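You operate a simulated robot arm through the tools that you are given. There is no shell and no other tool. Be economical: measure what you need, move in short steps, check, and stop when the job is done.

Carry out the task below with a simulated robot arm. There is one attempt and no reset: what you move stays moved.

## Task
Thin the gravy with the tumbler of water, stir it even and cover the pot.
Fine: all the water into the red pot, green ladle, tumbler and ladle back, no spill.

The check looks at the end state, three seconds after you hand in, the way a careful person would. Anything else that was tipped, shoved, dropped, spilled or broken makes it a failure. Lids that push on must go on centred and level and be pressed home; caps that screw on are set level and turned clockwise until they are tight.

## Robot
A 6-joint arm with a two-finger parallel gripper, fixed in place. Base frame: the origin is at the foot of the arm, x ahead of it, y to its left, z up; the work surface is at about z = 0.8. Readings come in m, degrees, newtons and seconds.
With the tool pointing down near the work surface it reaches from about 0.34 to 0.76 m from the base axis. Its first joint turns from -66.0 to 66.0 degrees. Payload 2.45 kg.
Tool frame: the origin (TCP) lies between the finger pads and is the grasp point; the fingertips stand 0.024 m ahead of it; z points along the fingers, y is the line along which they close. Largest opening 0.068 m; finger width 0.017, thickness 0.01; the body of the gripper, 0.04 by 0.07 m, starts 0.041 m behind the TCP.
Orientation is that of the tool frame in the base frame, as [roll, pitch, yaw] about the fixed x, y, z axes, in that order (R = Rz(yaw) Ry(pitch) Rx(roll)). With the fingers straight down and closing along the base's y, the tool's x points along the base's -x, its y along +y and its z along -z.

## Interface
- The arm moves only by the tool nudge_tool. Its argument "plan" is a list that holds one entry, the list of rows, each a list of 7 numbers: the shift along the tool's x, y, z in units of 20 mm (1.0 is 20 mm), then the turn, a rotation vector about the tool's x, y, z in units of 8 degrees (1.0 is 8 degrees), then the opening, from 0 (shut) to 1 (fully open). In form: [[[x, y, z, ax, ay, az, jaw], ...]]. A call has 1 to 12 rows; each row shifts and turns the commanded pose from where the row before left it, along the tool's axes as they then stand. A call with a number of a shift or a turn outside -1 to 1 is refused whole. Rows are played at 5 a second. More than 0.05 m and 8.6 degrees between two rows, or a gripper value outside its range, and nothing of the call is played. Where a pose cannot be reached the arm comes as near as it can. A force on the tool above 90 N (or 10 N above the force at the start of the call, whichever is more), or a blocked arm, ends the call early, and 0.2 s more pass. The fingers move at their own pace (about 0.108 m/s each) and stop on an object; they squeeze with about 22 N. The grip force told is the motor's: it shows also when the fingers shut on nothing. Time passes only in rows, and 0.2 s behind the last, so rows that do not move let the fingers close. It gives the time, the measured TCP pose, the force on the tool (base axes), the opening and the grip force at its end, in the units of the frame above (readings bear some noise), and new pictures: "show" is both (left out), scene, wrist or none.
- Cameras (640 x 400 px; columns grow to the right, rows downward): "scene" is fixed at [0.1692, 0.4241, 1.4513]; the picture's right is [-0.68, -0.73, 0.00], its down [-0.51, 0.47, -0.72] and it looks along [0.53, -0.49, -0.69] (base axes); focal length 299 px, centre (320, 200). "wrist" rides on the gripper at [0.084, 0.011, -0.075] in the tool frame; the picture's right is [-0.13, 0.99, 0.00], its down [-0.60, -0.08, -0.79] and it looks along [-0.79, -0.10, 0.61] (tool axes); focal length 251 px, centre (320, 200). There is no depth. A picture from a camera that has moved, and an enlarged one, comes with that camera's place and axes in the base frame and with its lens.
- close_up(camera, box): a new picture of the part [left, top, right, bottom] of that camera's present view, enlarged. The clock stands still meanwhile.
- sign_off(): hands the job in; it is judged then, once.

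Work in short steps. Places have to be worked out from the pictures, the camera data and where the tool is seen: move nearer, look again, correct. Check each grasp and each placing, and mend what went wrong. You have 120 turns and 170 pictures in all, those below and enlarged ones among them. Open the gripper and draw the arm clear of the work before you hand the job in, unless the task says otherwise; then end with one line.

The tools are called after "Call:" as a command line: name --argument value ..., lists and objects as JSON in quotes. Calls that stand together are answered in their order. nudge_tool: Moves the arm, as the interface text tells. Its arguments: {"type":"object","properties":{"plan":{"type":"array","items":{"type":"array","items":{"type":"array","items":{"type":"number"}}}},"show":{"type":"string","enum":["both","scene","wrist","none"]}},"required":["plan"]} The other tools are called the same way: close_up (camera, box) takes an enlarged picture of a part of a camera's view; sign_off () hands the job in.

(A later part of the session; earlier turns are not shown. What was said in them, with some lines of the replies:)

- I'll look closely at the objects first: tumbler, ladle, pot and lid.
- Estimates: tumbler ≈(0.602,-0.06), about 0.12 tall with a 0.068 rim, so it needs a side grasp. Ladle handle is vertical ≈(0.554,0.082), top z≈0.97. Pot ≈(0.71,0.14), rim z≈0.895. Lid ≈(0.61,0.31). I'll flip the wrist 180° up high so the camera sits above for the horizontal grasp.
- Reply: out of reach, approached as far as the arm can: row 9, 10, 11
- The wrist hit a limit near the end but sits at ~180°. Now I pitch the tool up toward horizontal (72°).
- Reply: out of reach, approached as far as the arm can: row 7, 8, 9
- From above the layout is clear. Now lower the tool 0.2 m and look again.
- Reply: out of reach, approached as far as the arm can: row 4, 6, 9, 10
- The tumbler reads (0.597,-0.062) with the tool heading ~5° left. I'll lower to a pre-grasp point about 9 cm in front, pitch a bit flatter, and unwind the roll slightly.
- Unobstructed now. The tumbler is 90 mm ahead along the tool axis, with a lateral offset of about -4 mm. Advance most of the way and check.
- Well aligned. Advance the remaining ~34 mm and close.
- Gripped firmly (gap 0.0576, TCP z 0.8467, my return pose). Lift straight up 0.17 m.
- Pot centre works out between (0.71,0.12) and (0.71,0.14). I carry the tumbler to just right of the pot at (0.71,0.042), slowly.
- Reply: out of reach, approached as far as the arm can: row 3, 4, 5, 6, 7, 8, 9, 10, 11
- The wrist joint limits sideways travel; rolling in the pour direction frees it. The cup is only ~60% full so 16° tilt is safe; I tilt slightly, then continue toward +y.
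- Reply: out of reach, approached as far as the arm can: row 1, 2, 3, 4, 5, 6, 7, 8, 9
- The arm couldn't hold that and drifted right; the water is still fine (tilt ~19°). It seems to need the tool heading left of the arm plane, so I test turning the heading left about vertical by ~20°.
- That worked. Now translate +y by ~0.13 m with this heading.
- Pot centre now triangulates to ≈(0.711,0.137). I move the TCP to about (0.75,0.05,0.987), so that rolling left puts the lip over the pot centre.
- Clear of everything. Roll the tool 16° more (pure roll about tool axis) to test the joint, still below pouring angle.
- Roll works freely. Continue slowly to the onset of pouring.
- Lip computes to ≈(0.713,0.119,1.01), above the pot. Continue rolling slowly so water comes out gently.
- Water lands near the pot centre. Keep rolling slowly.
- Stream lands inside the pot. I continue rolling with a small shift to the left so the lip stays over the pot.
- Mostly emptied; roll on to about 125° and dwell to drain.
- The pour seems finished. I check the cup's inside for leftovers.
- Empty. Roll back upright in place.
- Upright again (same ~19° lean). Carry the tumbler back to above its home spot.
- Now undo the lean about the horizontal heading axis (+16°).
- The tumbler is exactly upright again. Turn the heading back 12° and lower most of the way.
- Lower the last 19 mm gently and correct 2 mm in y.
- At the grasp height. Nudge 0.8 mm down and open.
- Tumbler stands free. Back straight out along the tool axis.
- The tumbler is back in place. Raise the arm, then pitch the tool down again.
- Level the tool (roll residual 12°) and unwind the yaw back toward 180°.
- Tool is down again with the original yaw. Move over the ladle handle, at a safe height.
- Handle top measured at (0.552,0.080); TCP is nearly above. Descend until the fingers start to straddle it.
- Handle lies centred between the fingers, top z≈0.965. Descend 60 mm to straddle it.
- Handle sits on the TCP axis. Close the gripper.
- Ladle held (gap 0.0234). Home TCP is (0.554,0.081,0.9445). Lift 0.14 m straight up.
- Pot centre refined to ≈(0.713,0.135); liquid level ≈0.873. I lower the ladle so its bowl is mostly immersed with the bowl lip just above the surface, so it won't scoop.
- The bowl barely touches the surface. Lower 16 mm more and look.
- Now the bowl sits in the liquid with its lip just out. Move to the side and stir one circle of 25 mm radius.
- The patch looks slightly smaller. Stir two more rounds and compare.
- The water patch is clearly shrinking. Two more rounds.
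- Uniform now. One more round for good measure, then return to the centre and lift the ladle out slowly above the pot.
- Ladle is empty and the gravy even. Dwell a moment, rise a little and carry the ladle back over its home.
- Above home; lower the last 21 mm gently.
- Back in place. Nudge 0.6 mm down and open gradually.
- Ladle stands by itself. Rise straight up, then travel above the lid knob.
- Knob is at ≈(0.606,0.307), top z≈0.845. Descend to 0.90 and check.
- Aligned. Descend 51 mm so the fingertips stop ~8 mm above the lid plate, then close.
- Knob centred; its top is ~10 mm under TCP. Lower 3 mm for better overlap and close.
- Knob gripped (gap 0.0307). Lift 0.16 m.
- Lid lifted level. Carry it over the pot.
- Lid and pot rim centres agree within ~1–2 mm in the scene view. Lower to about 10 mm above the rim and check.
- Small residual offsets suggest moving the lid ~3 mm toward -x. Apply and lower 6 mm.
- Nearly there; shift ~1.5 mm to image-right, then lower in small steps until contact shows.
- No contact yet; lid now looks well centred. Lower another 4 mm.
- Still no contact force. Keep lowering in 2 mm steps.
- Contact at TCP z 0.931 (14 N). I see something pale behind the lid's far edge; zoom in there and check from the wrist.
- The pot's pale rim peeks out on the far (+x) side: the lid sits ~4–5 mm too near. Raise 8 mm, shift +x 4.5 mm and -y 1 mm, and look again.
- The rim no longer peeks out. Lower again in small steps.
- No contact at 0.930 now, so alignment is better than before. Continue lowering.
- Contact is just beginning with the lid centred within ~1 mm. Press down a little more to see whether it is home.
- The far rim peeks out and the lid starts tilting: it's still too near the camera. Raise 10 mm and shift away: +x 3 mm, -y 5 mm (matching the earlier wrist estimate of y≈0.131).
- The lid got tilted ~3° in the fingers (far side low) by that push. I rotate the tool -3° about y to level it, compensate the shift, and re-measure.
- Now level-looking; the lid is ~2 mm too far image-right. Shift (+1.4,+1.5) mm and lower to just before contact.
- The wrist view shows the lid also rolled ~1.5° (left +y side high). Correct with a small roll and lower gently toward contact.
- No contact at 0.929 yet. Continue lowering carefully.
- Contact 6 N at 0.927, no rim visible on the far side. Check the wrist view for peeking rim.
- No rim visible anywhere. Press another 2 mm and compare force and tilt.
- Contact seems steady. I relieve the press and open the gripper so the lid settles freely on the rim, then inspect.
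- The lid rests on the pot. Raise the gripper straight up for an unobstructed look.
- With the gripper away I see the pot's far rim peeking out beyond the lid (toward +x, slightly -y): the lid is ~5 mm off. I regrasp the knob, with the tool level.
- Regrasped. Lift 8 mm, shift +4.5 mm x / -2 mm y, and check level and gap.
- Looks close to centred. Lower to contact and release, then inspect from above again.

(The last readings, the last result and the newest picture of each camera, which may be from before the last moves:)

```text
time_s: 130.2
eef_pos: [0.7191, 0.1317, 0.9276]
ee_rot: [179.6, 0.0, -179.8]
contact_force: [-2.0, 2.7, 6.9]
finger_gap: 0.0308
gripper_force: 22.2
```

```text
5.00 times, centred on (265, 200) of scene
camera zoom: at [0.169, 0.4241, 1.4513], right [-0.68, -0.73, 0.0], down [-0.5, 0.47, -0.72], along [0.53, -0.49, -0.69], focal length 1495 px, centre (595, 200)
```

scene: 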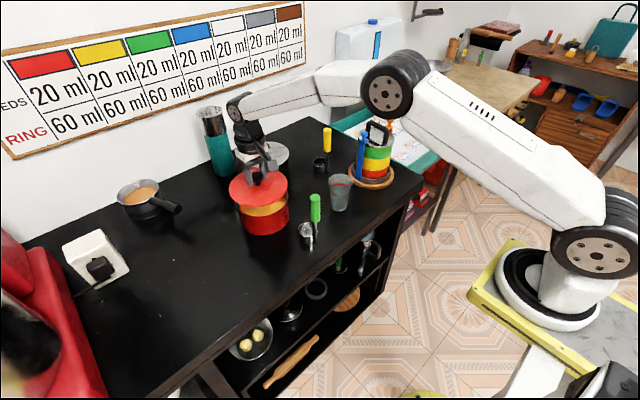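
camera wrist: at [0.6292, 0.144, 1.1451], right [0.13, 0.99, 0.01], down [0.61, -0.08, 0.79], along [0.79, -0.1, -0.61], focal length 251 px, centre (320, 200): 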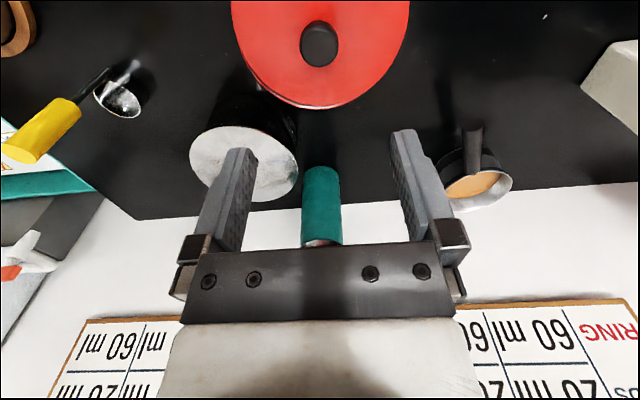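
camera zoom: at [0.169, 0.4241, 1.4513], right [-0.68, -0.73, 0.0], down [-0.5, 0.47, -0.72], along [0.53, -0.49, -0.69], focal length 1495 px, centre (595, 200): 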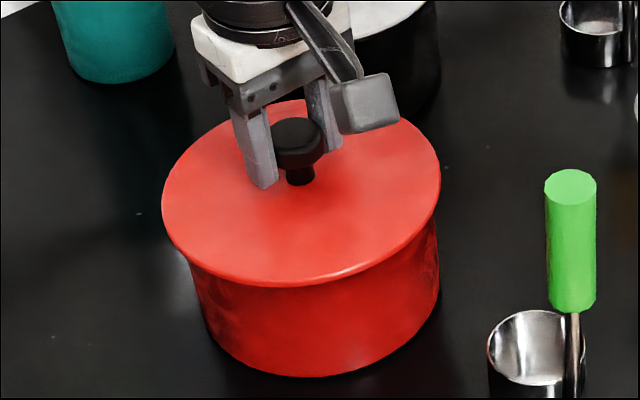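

Contact ~7 N. Relieve, release and rise to inspect.

Call:
nudge_tool --plan '[[[0, 0, -0.06, 0, 0, 0, 0.2], [0, 0, 0, 0, 0, 0, 0.5], [0, 0, 0, 0, 0, 0, 0.7], [0, 0, 0, 0, 0, 0, 1], [0, 0, -0.4, 0, 0, 0, 1], [0, 0, -1, 0, 0, 0, 1], [0, 0, -1, 0, 0, 0, 1], [0, 0, -1, 0, 0, 0, 1], [0, 0, -1, 0, 0, 0, 1], [0, 0, -1, 0, 0, 0, 1], [0, 0, -1, 0, 0, 0, 1], [0, 0, -1, 0, 0, 0, 1]]]' --show "none"

Call:
close_up --camera "scene" --box '[225, 160, 305, 240]'

Call:
close_up --camera "wrist" --box '[200, 0, 440, 150]'

```text
time_s: 132.8
eef_pos: [0.7183, 0.1305, 1.0756]
ee_rot: [179.7, -0.1, -179.8]
contact_force: [0.0, 0.0, 0.6]
finger_gap: 0.068
gripper_force: 0.1
```

```text
5.00 times, centred on (265, 200) of scene
camera zoom: at [0.1692, 0.4241, 1.4513], right [-0.68, -0.73, 0.0], down [-0.51, 0.47, -0.72], along [0.53, -0.49, -0.69], focal length 1495 px, centre (595, 200)
```

zoom: 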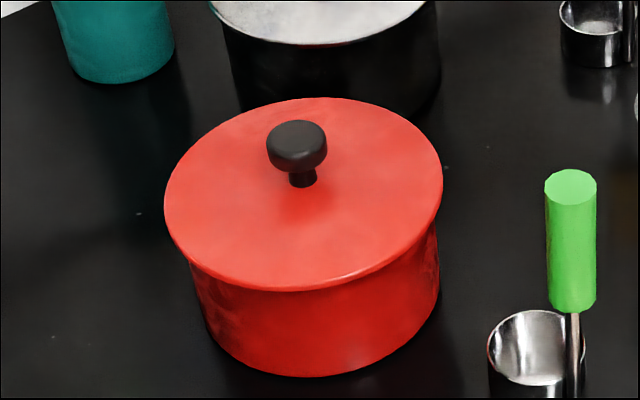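

```text
2.67 times, centred on (320, 75) of wrist
camera zoom: at [0.6345, 0.142, 1.1515], right [0.13, 0.99, 0.01], down [0.61, -0.08, 0.79], along [0.79, -0.1, -0.61], focal length 670 px, centre (320, 533)
```

zoom: 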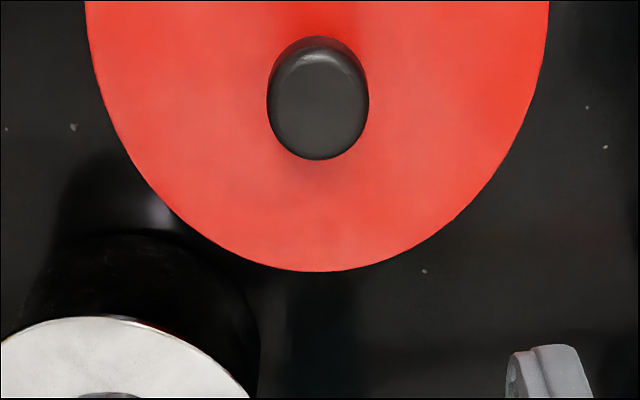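

Now no rim shows around the far side. Check the front edges closely for an even fit.

Call:
close_up --camera "scene" --box '[235, 192, 295, 232]'

Call:
close_up --camera "scene" --box '[235, 172, 295, 212]'

```text
10.00 times, centred on (265, 212) of scene
camera zoom: at [0.1692, 0.4241, 1.4513], right [-0.68, -0.73, 0.0], down [-0.51, 0.47, -0.72], along [0.53, -0.49, -0.69], focal length 2990 px, centre (870, 80)
```

zoom: 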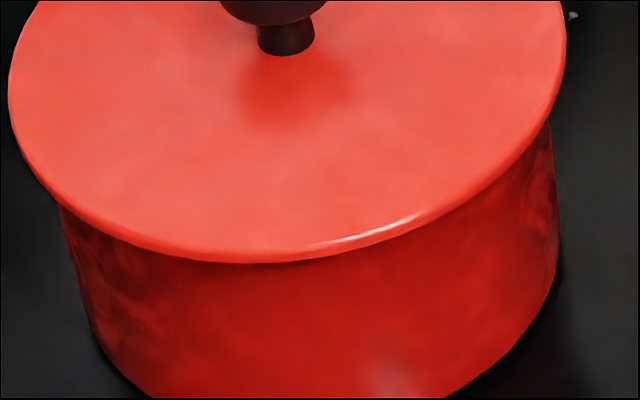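

```text
10.00 times, centred on (265, 192) of scene
camera zoom: at [0.1692, 0.4241, 1.4513], right [-0.68, -0.73, 0.0], down [-0.51, 0.47, -0.72], along [0.53, -0.49, -0.69], focal length 2990 px, centre (870, 280)
```

zoom: 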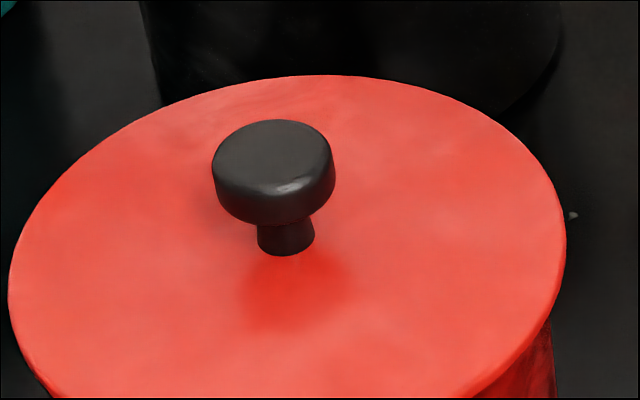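

The lid appears level and centred within ~1 mm. Now press it home: close the gripper and come down on the knob's centre.

Call:
nudge_tool --plan '[[[0.13, 0.05, 0.8, 0, 0, 0, 0.3], [0, 0, 1, 0, 0, 0, 0], [0, 0, 1, 0, 0, 0, 0], [0, 0, 1, 0, 0, 0, 0], [0, 0, 1, 0, 0, 0, 0], [0, 0, 0.5, 0, 0, 0, 0], [0, 0, 0, 0, 0, 0, 0]]]' --show "wrist"

Call:
close_up --camera "scene" --box '[225, 160, 305, 240]'

```text
time_s: 134.4
eef_pos: [0.7152, 0.1334, 0.9696]
ee_rot: [179.7, 0.0, -179.7]
contact_force: [-0.3, -1.0, 0.5]
finger_gap: 0.0
gripper_force: 21.9
camera wrist: at [0.6321, 0.1434, 1.0444], right [0.13, 0.99, 0.01], down [0.6, -0.08, 0.79], along [0.79, -0.1, -0.61], focal length 251 px, centre (320, 200)
```

wrist: 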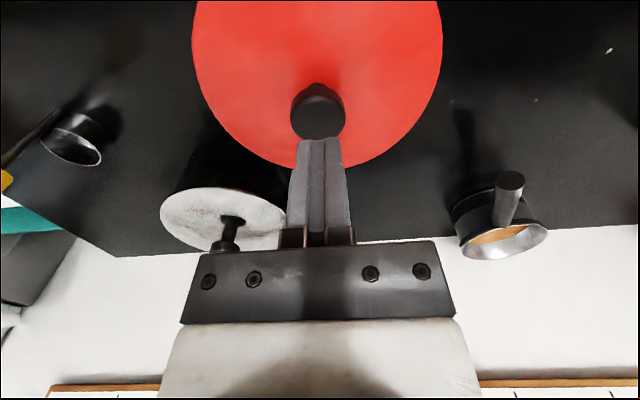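

```text
5.00 times, centred on (265, 200) of scene
camera zoom: at [0.1692, 0.4241, 1.4513], right [-0.68, -0.73, 0.0], down [-0.51, 0.47, -0.72], along [0.53, -0.49, -0.69], focal length 1495 px, centre (595, 200)
```

zoom: 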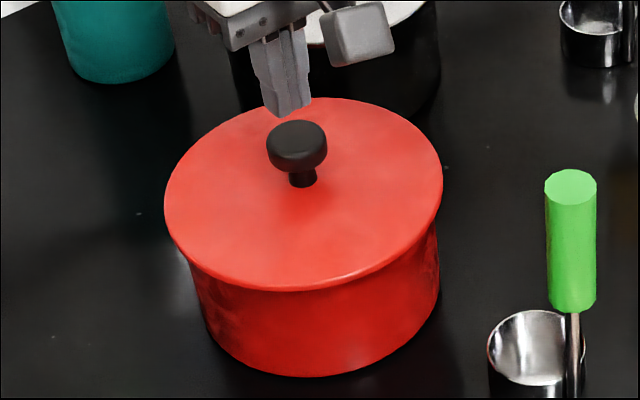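

Fingertips are over the knob centre, ~25 mm above. Descend to contact and press lightly.

Call:
nudge_tool --plan '[[[0, 0, 0.5, 0, 0, 0, 0], [0, 0, 0.4, 0, 0, 0, 0], [0, 0, 0.15, 0, 0, 0, 0], [0, 0, 0.1, 0, 0, 0, 0], [0, 0, 0, 0, 0, 0, 0]]]' --show "none"

```text
time_s: 135.6
eef_pos: [0.7165, 0.1325, 0.9497]
ee_rot: [179.6, 0.2, -179.9]
contact_force: [-4.9, -1.9, 15.4]
finger_gap: 0.0001
gripper_force: 21.6
```

Touching at 15 N. Press a bit more and look.

Call:
nudge_tool --plan '[[[0, 0, 0.06, 0, 0, 0, 0], [0, 0, 0.06, 0, 0, 0, 0], [0, 0, 0, 0, 0, 0, 0]]]' --show "none"

Call:
close_up --camera "scene" --box '[225, 160, 305, 240]'

```text
time_s: 136.4
eef_pos: [0.716, 0.1329, 0.9473]
ee_rot: [179.6, 0.3, -179.8]
contact_force: [-13.6, -2.5, 36.9]
finger_gap: 0.0001
gripper_force: 21.7
```

```text
5.00 times, centred on (265, 200) of scene
camera zoom: at [0.168, 0.4239, 1.4516], right [-0.68, -0.73, 0.0], down [-0.5, 0.47, -0.72], along [0.53, -0.49, -0.69], focal length 1495 px, centre (595, 200)
```

zoom: 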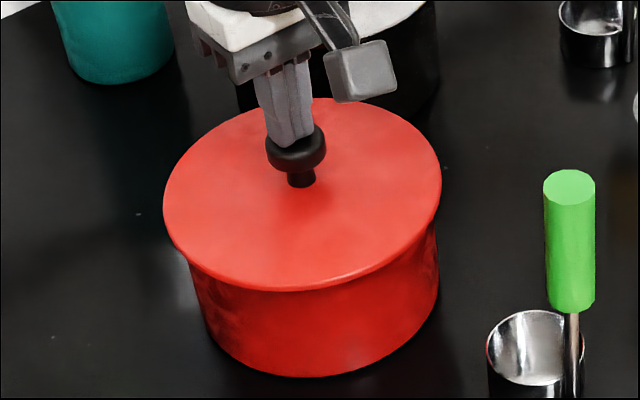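

The lid stays level and firm under 37 N: home. Retract, open, and check everything.

Call:
nudge_tool --plan '[[[0, 0, -0.2, 0, 0, 0, 0], [0, 0, -0.6, 0, 0, 0, 0], [0, 0, -1, 0, 0, 0, 0.5], [0, 0, -1, 0, 0, 0, 1], [0, 0, -1, 0, 0, 0, 1], [0, 0, -1, 0, 0, 0, 1], [0, 0, -1, 0, 0, 0, 1], [0.8, 0, -1, 0, 0, 0, 1], [1, 0, -1, 0, 0, 0, 1], [1, 0, -1, 0, 0, 0, 1], [1, 0, -1, 0, 0, 0, 1], [1, 0, -1, 0, 0, 0, 1]]]' --show "both"

Call:
close_up --camera "scene" --box '[225, 160, 305, 240]'

Call:
close_up --camera "wrist" --box '[200, 0, 440, 150]'

```text
time_s: 139.0
eef_pos: [0.6196, 0.13, 1.1621]
ee_rot: [179.7, 0.0, -179.8]
contact_force: [-0.3, 0.5, 0.6]
finger_gap: 0.0678
gripper_force: 0.1
camera wrist: at [0.5364, 0.1414, 1.236], right [0.13, 0.99, 0.01], down [0.61, -0.08, 0.79], along [0.79, -0.1, -0.61], focal length 251 px, centre (320, 200)
```

scene: 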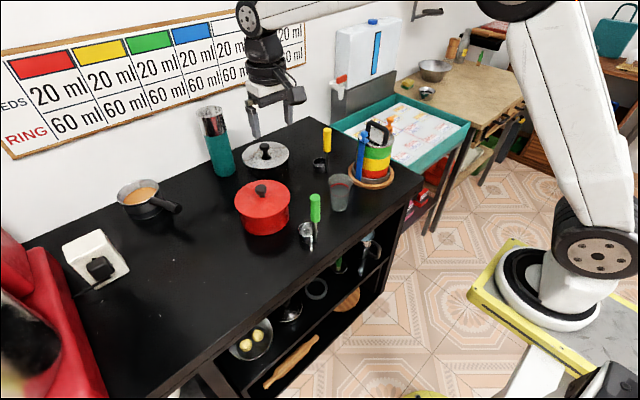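
wrist: 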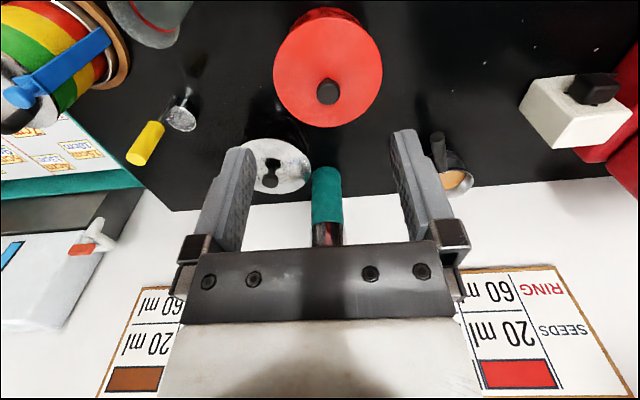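

```text
5.00 times, centred on (265, 200) of scene
camera zoom: at [0.1692, 0.4241, 1.4513], right [-0.68, -0.73, 0.0], down [-0.51, 0.47, -0.72], along [0.53, -0.49, -0.69], focal length 1495 px, centre (595, 200)
```

zoom: 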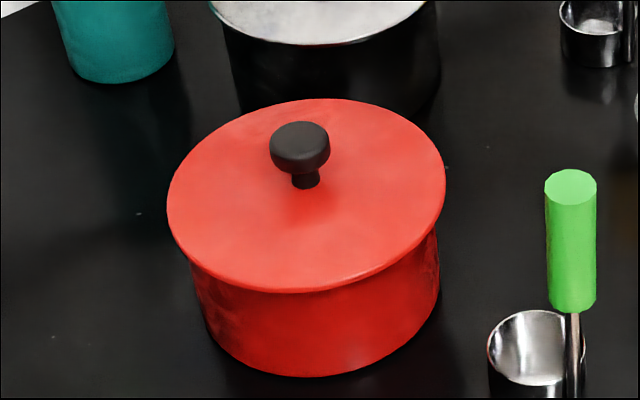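

```text
2.67 times, centred on (320, 75) of wrist
camera zoom: at [0.5364, 0.1414, 1.236], right [0.13, 0.99, 0.01], down [0.61, -0.08, 0.79], along [0.79, -0.1, -0.61], focal length 670 px, centre (320, 533)
```

zoom: 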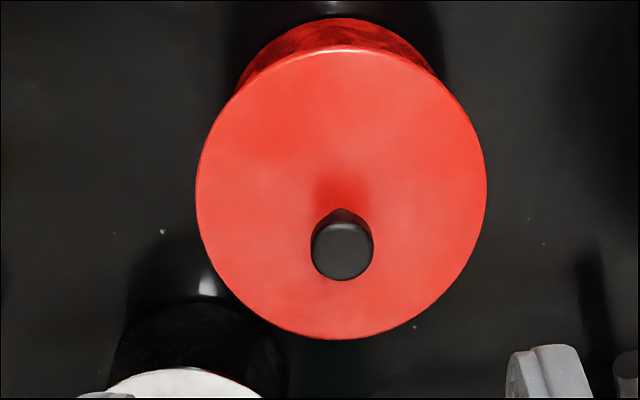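

The lid covers the pot, but compared with the clean rim image it's ~3–4 mm short toward +x. I'll regrasp and fine-tune it.

Call:
nudge_tool --plan '[[[-0.78, 0, 0.8, 0, 0, 0, 1], [-0.78, 0, 0.8, 0, 0, 0, 1], [-0.78, 0, 0.8, 0, 0, 0, 1], [-0.78, 0, 0.8, 0, 0, 0, 1], [-0.78, 0, 0.8, 0, 0, 0, 1], [-0.78, 0, 0.8, 0, 0, 0, 1], [0, 0, 1, 0, 0, 0, 1], [0, 0, 1, 0, 0, 0, 1], [0, 0, 1, 0, 0, 0, 1], [0, 0, 1, 0, 0, 0, 1], [0, 0, 1, 0, 0, 0, 1]]]' --show "wrist"

```text
time_s: 141.4
eef_pos: [0.7119, 0.1327, 0.9637]
ee_rot: [179.8, -0.1, -179.8]
contact_force: [0.1, 0.5, 0.0]
finger_gap: 0.068
gripper_force: 0.1
camera wrist: at [0.6288, 0.143, 1.039], right [0.13, 0.99, 0.01], down [0.6, -0.08, 0.79], along [0.79, -0.1, -0.61], focal length 251 px, centre (320, 200)
```

wrist: 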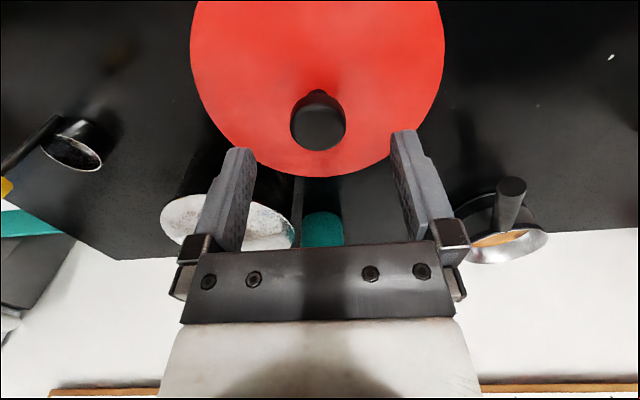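

Knob is centred under the TCP. Descend, grip, lift 6 mm and shift +4.4 mm in x, +1 mm in y.

Call:
nudge_tool --plan '[[[0, 0, 0.8, 0, 0, 0, 1], [0, 0, 0.65, 0, 0, 0, 1], [0, 0, 0.3, 0, 0, 0, 1], [0, 0, 0, 0, 0, 0, 0.7], [0, 0, 0, 0, 0, 0, 0.5], [0, 0, 0, 0, 0, 0, 0.2], [0, 0, 0, 0, 0, 0, 0.2], [0, 0, -0.15, 0, 0, 0, 0.2], [0, 0, -0.15, 0, 0, 0, 0.2], [-0.22, 0.05, 0, 0, 0, 0, 0.2], [0, 0, 0, 0, 0, 0, 0.2]]]' --show "none"

Call:
close_up --camera "scene" --box '[225, 160, 305, 240]'

```text
time_s: 143.8
eef_pos: [0.7166, 0.1336, 0.935]
ee_rot: [179.6, -0.2, -179.8]
contact_force: [1.3, -0.2, -1.2]
finger_gap: 0.031
gripper_force: 21.7
```

```text
5.00 times, centred on (265, 200) of scene
camera zoom: at [0.1692, 0.4241, 1.4513], right [-0.68, -0.73, 0.0], down [-0.51, 0.47, -0.72], along [0.53, -0.49, -0.69], focal length 1495 px, centre (595, 200)
```

zoom: 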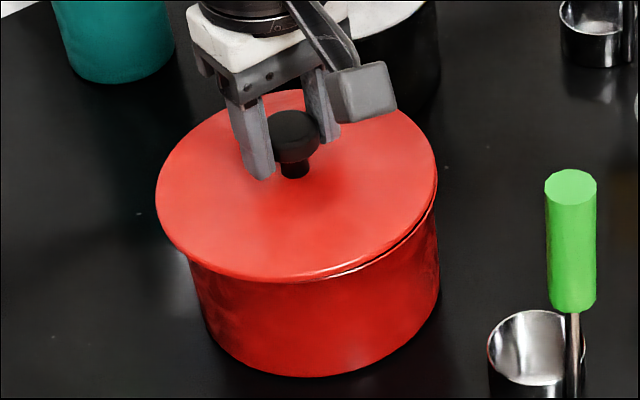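

Depth now matches; laterally it's ~2.5 mm too far image-left. Correct and lower to contact.

Call:
nudge_tool --plan '[[[0.07, -0.08, 0, 0, 0, 0, 0.2], [0, 0, 0.12, 0, 0, 0, 0.2], [0, 0, 0.12, 0, 0, 0, 0.2], [0, 0, 0.08, 0, 0, 0, 0.2], [0, 0, 0, 0, 0, 0, 0.2]]]' --show "none"

Call:
close_up --camera "scene" --box '[225, 160, 305, 240]'

```text
time_s: 145.0
eef_pos: [0.7164, 0.1334, 0.9283]
ee_rot: [179.6, 0.0, -179.8]
contact_force: [-1.0, 0.3, 0.0]
finger_gap: 0.0311
gripper_force: 22.7
```

```text
5.00 times, centred on (265, 200) of scene
camera zoom: at [0.1692, 0.4241, 1.4513], right [-0.68, -0.73, 0.0], down [-0.51, 0.47, -0.72], along [0.53, -0.49, -0.69], focal length 1495 px, centre (595, 200)
```

zoom: 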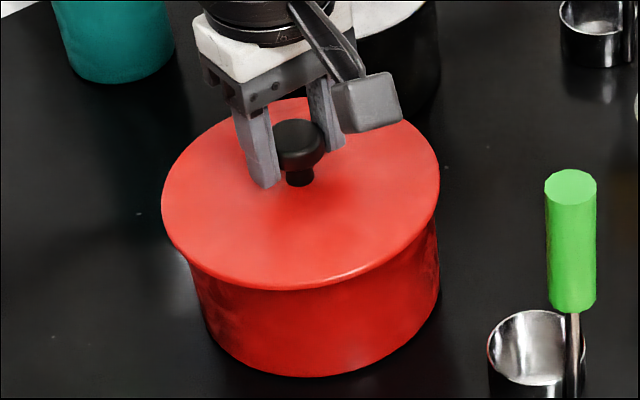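

Lid centre at 300 px (target ≈302 including the small release drift). Release gently and rise.

Call:
nudge_tool --plan '[[[0, 0, 0.04, 0, 0, 0, 0.2], [0, 0, 0, 0, 0, 0, 0.44], [0, 0, 0, 0, 0, 0, 0.5], [0, 0, 0, 0, 0, 0, 0.7], [0, 0, 0, 0, 0, 0, 1], [0, 0, -0.4, 0, 0, 0, 1], [0, 0, -0.8, 0, 0, 0, 1], [0, 0, -1, 0, 0, 0, 1], [0, 0, -1, 0, 0, 0, 1], [0, 0, -1, 0, 0, 0, 1], [0, 0, -1, 0, 0, 0, 1], [0, 0, -1, 0, 0, 0, 1]]]' --show "wrist"

Call:
close_up --camera "scene" --box '[225, 160, 305, 240]'

Call:
close_up --camera "wrist" --box '[200, 0, 440, 150]'

```text
time_s: 147.6
eef_pos: [0.7166, 0.1315, 1.0517]
ee_rot: [179.7, -0.1, -179.7]
contact_force: [-0.4, -0.3, -0.7]
finger_gap: 0.0678
gripper_force: 0.1
camera wrist: at [0.6323, 0.1421, 1.1272], right [0.13, 0.99, 0.01], down [0.61, -0.08, 0.79], along [0.79, -0.1, -0.61], focal length 251 px, centre (320, 200)
```

wrist: 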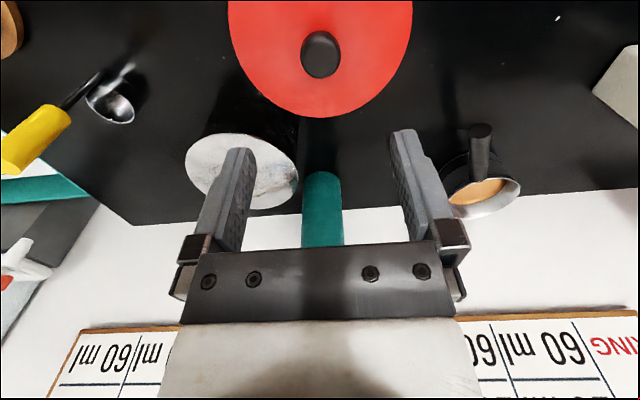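

```text
5.00 times, centred on (265, 200) of scene
camera zoom: at [0.1692, 0.4241, 1.4513], right [-0.68, -0.73, 0.0], down [-0.51, 0.47, -0.72], along [0.53, -0.49, -0.69], focal length 1495 px, centre (595, 200)
```

zoom: 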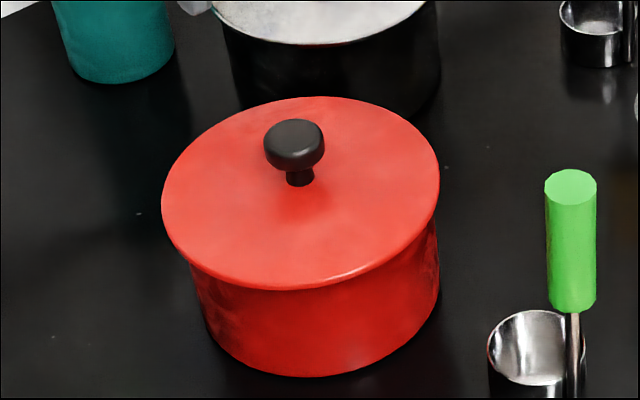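

```text
2.67 times, centred on (320, 75) of wrist
camera zoom: at [0.6323, 0.1421, 1.1272], right [0.13, 0.99, 0.01], down [0.61, -0.08, 0.79], along [0.79, -0.1, -0.61], focal length 670 px, centre (320, 533)
```

zoom: 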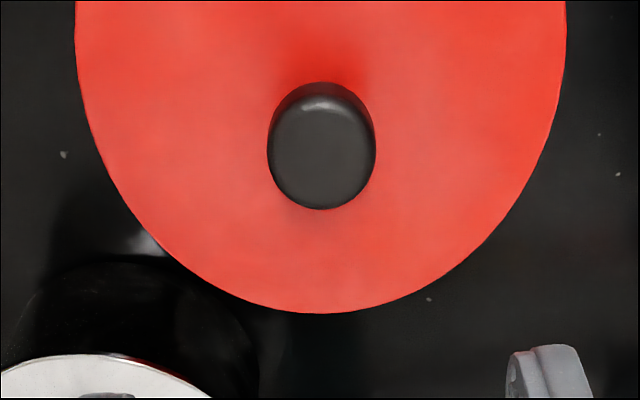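

Centred within ~1 mm and level. One last light press on the knob centre with closed fingers.

Call:
nudge_tool --plan '[[[0, 0, 0.5, 0, 0, 0, 0.3], [0, 0, 1, 0, 0, 0, 0], [0, 0, 1, 0, 0, 0, 0], [0, 0, 1, 0, 0, 0, 0], [0, 0, 0.9, 0, 0, 0, 0], [0, 0, 0.4, 0, 0, 0, 0], [0, 0, 0.2, 0, 0, 0, 0], [0, 0, 0.12, 0, 0, 0, 0], [0, 0, 0, 0, 0, 0, 0]]]' --show "none"

```text
time_s: 149.6
eef_pos: [0.7162, 0.1316, 0.9504]
ee_rot: [179.7, 0.0, -179.8]
contact_force: [0.1, -0.2, 0.0]
finger_gap: 0.0
gripper_force: 22.0
```

Call:
nudge_tool --plan '[[[0, 0, 0.06, 0, 0, 0, 0], [0, 0, 0.06, 0, 0, 0, 0], [0, 0, 0.05, 0, 0, 0, 0], [0, 0, 0, 0, 0, 0, 0]]]' --show "none"

```text
time_s: 150.6
eef_pos: [0.7171, 0.1307, 0.948]
ee_rot: [179.5, 0.1, -179.8]
contact_force: [-7.5, -2.8, 23.1]
finger_gap: 0.0
gripper_force: 21.8
```

The lid took 23 N firmly. Retract, open and check the final state.

Call:
nudge_tool --plan '[[[0, 0, -0.17, 0, 0, 0, 0], [0, 0, -0.5, 0, 0, 0, 0], [0, 0, -1, 0, 0, 0, 0.5], [0, 0, -1, 0, 0, 0, 1], [0, 0, -1, 0, 0, 0, 1], [0, 0, -1, 0, 0, 0, 1], [0, 0, -1, 0, 0, 0, 1], [0.8, 0, -1, 0, 0, 0, 1], [1, 0, -1, 0, 0, 0, 1], [1, 0, -1, 0, 0, 0, 1], [1, 0, -1, 0, 0, 0, 1], [1, 0, -1, 0, 0, 0, 1]]]' --show "both"

Call:
close_up --camera "scene" --box '[225, 160, 305, 240]'

Call:
close_up --camera "scene" --box '[220, 120, 400, 260]'

Call:
close_up --camera "wrist" --box '[200, 0, 440, 150]'

```text
time_s: 153.2
eef_pos: [0.6207, 0.1297, 1.1609]
ee_rot: [179.7, 0.0, -179.8]
contact_force: [0.6, 0.0, 0.1]
finger_gap: 0.068
gripper_force: 0.0
camera wrist: at [0.537, 0.1406, 1.2352], right [0.13, 0.99, 0.01], down [0.61, -0.08, 0.79], along [0.79, -0.1, -0.61], focal length 251 px, centre (320, 200)
```

scene: 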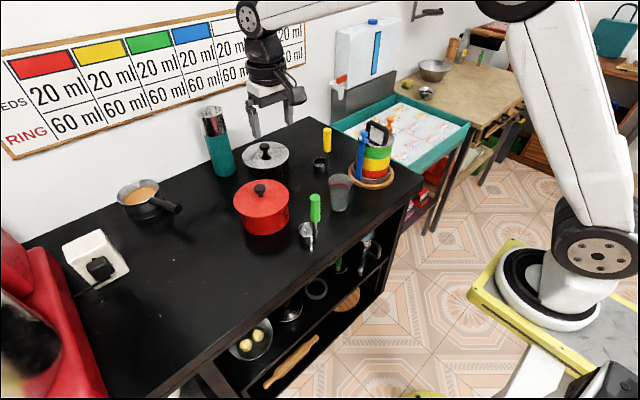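
wrist: 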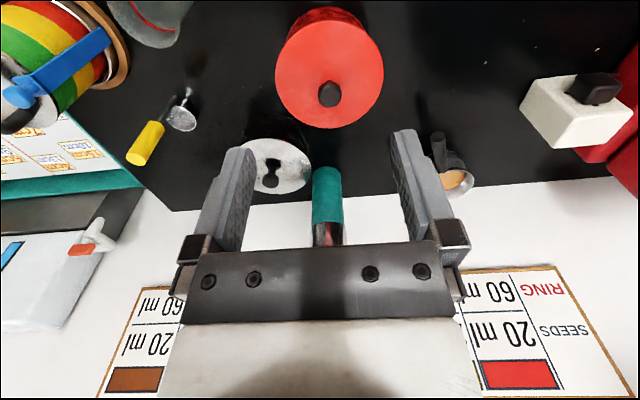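

```text
5.00 times, centred on (265, 200) of scene
camera zoom: at [0.1692, 0.4241, 1.4513], right [-0.68, -0.73, 0.0], down [-0.51, 0.47, -0.72], along [0.53, -0.49, -0.69], focal length 1495 px, centre (595, 200)
```

zoom: 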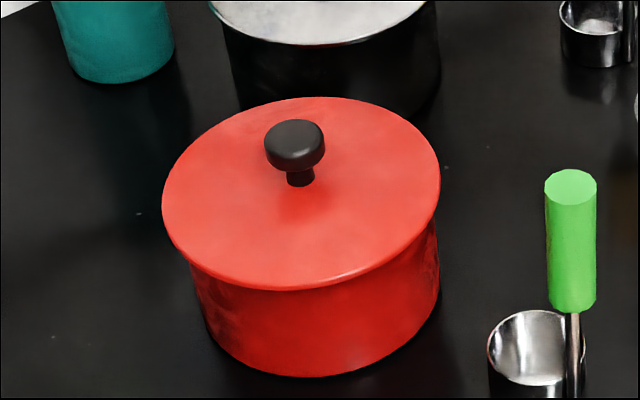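

```text
2.86 times, centred on (310, 190) of scene
camera zoom: at [0.1692, 0.4241, 1.4513], right [-0.68, -0.73, 0.0], down [-0.51, 0.47, -0.72], along [0.53, -0.49, -0.69], focal length 854 px, centre (349, 229)
```

zoom: 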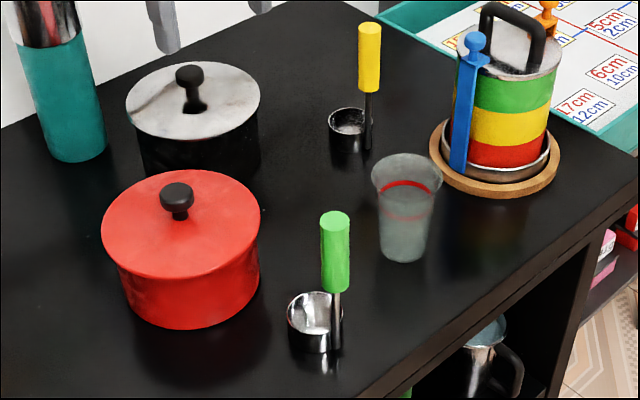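

```text
2.67 times, centred on (320, 75) of wrist
camera zoom: at [0.537, 0.1406, 1.2352], right [0.13, 0.99, 0.01], down [0.61, -0.08, 0.79], along [0.79, -0.1, -0.61], focal length 670 px, centre (320, 533)
```

zoom: 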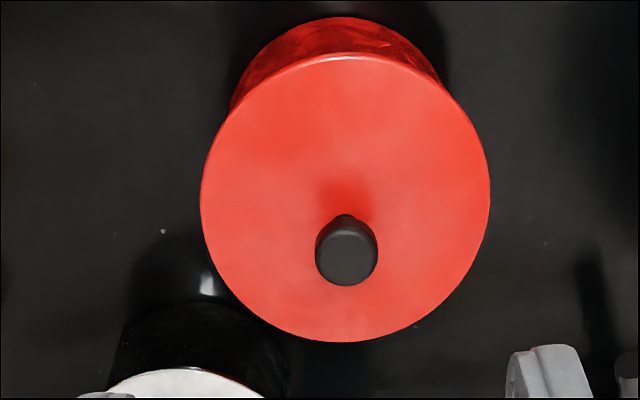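

The lid is centred and level, the tumbler and ladle stand where they were, nothing is spilled, and the gripper is open and clear. Handing in.

Call:
sign_off

```text
The job is handed in.
```

I poured all the water into the red pot and stirred it even with the green ladle. The tumbler and ladle are back in place, and the lid is on level, centred to about 1 mm and pressed down. I saw no spills.
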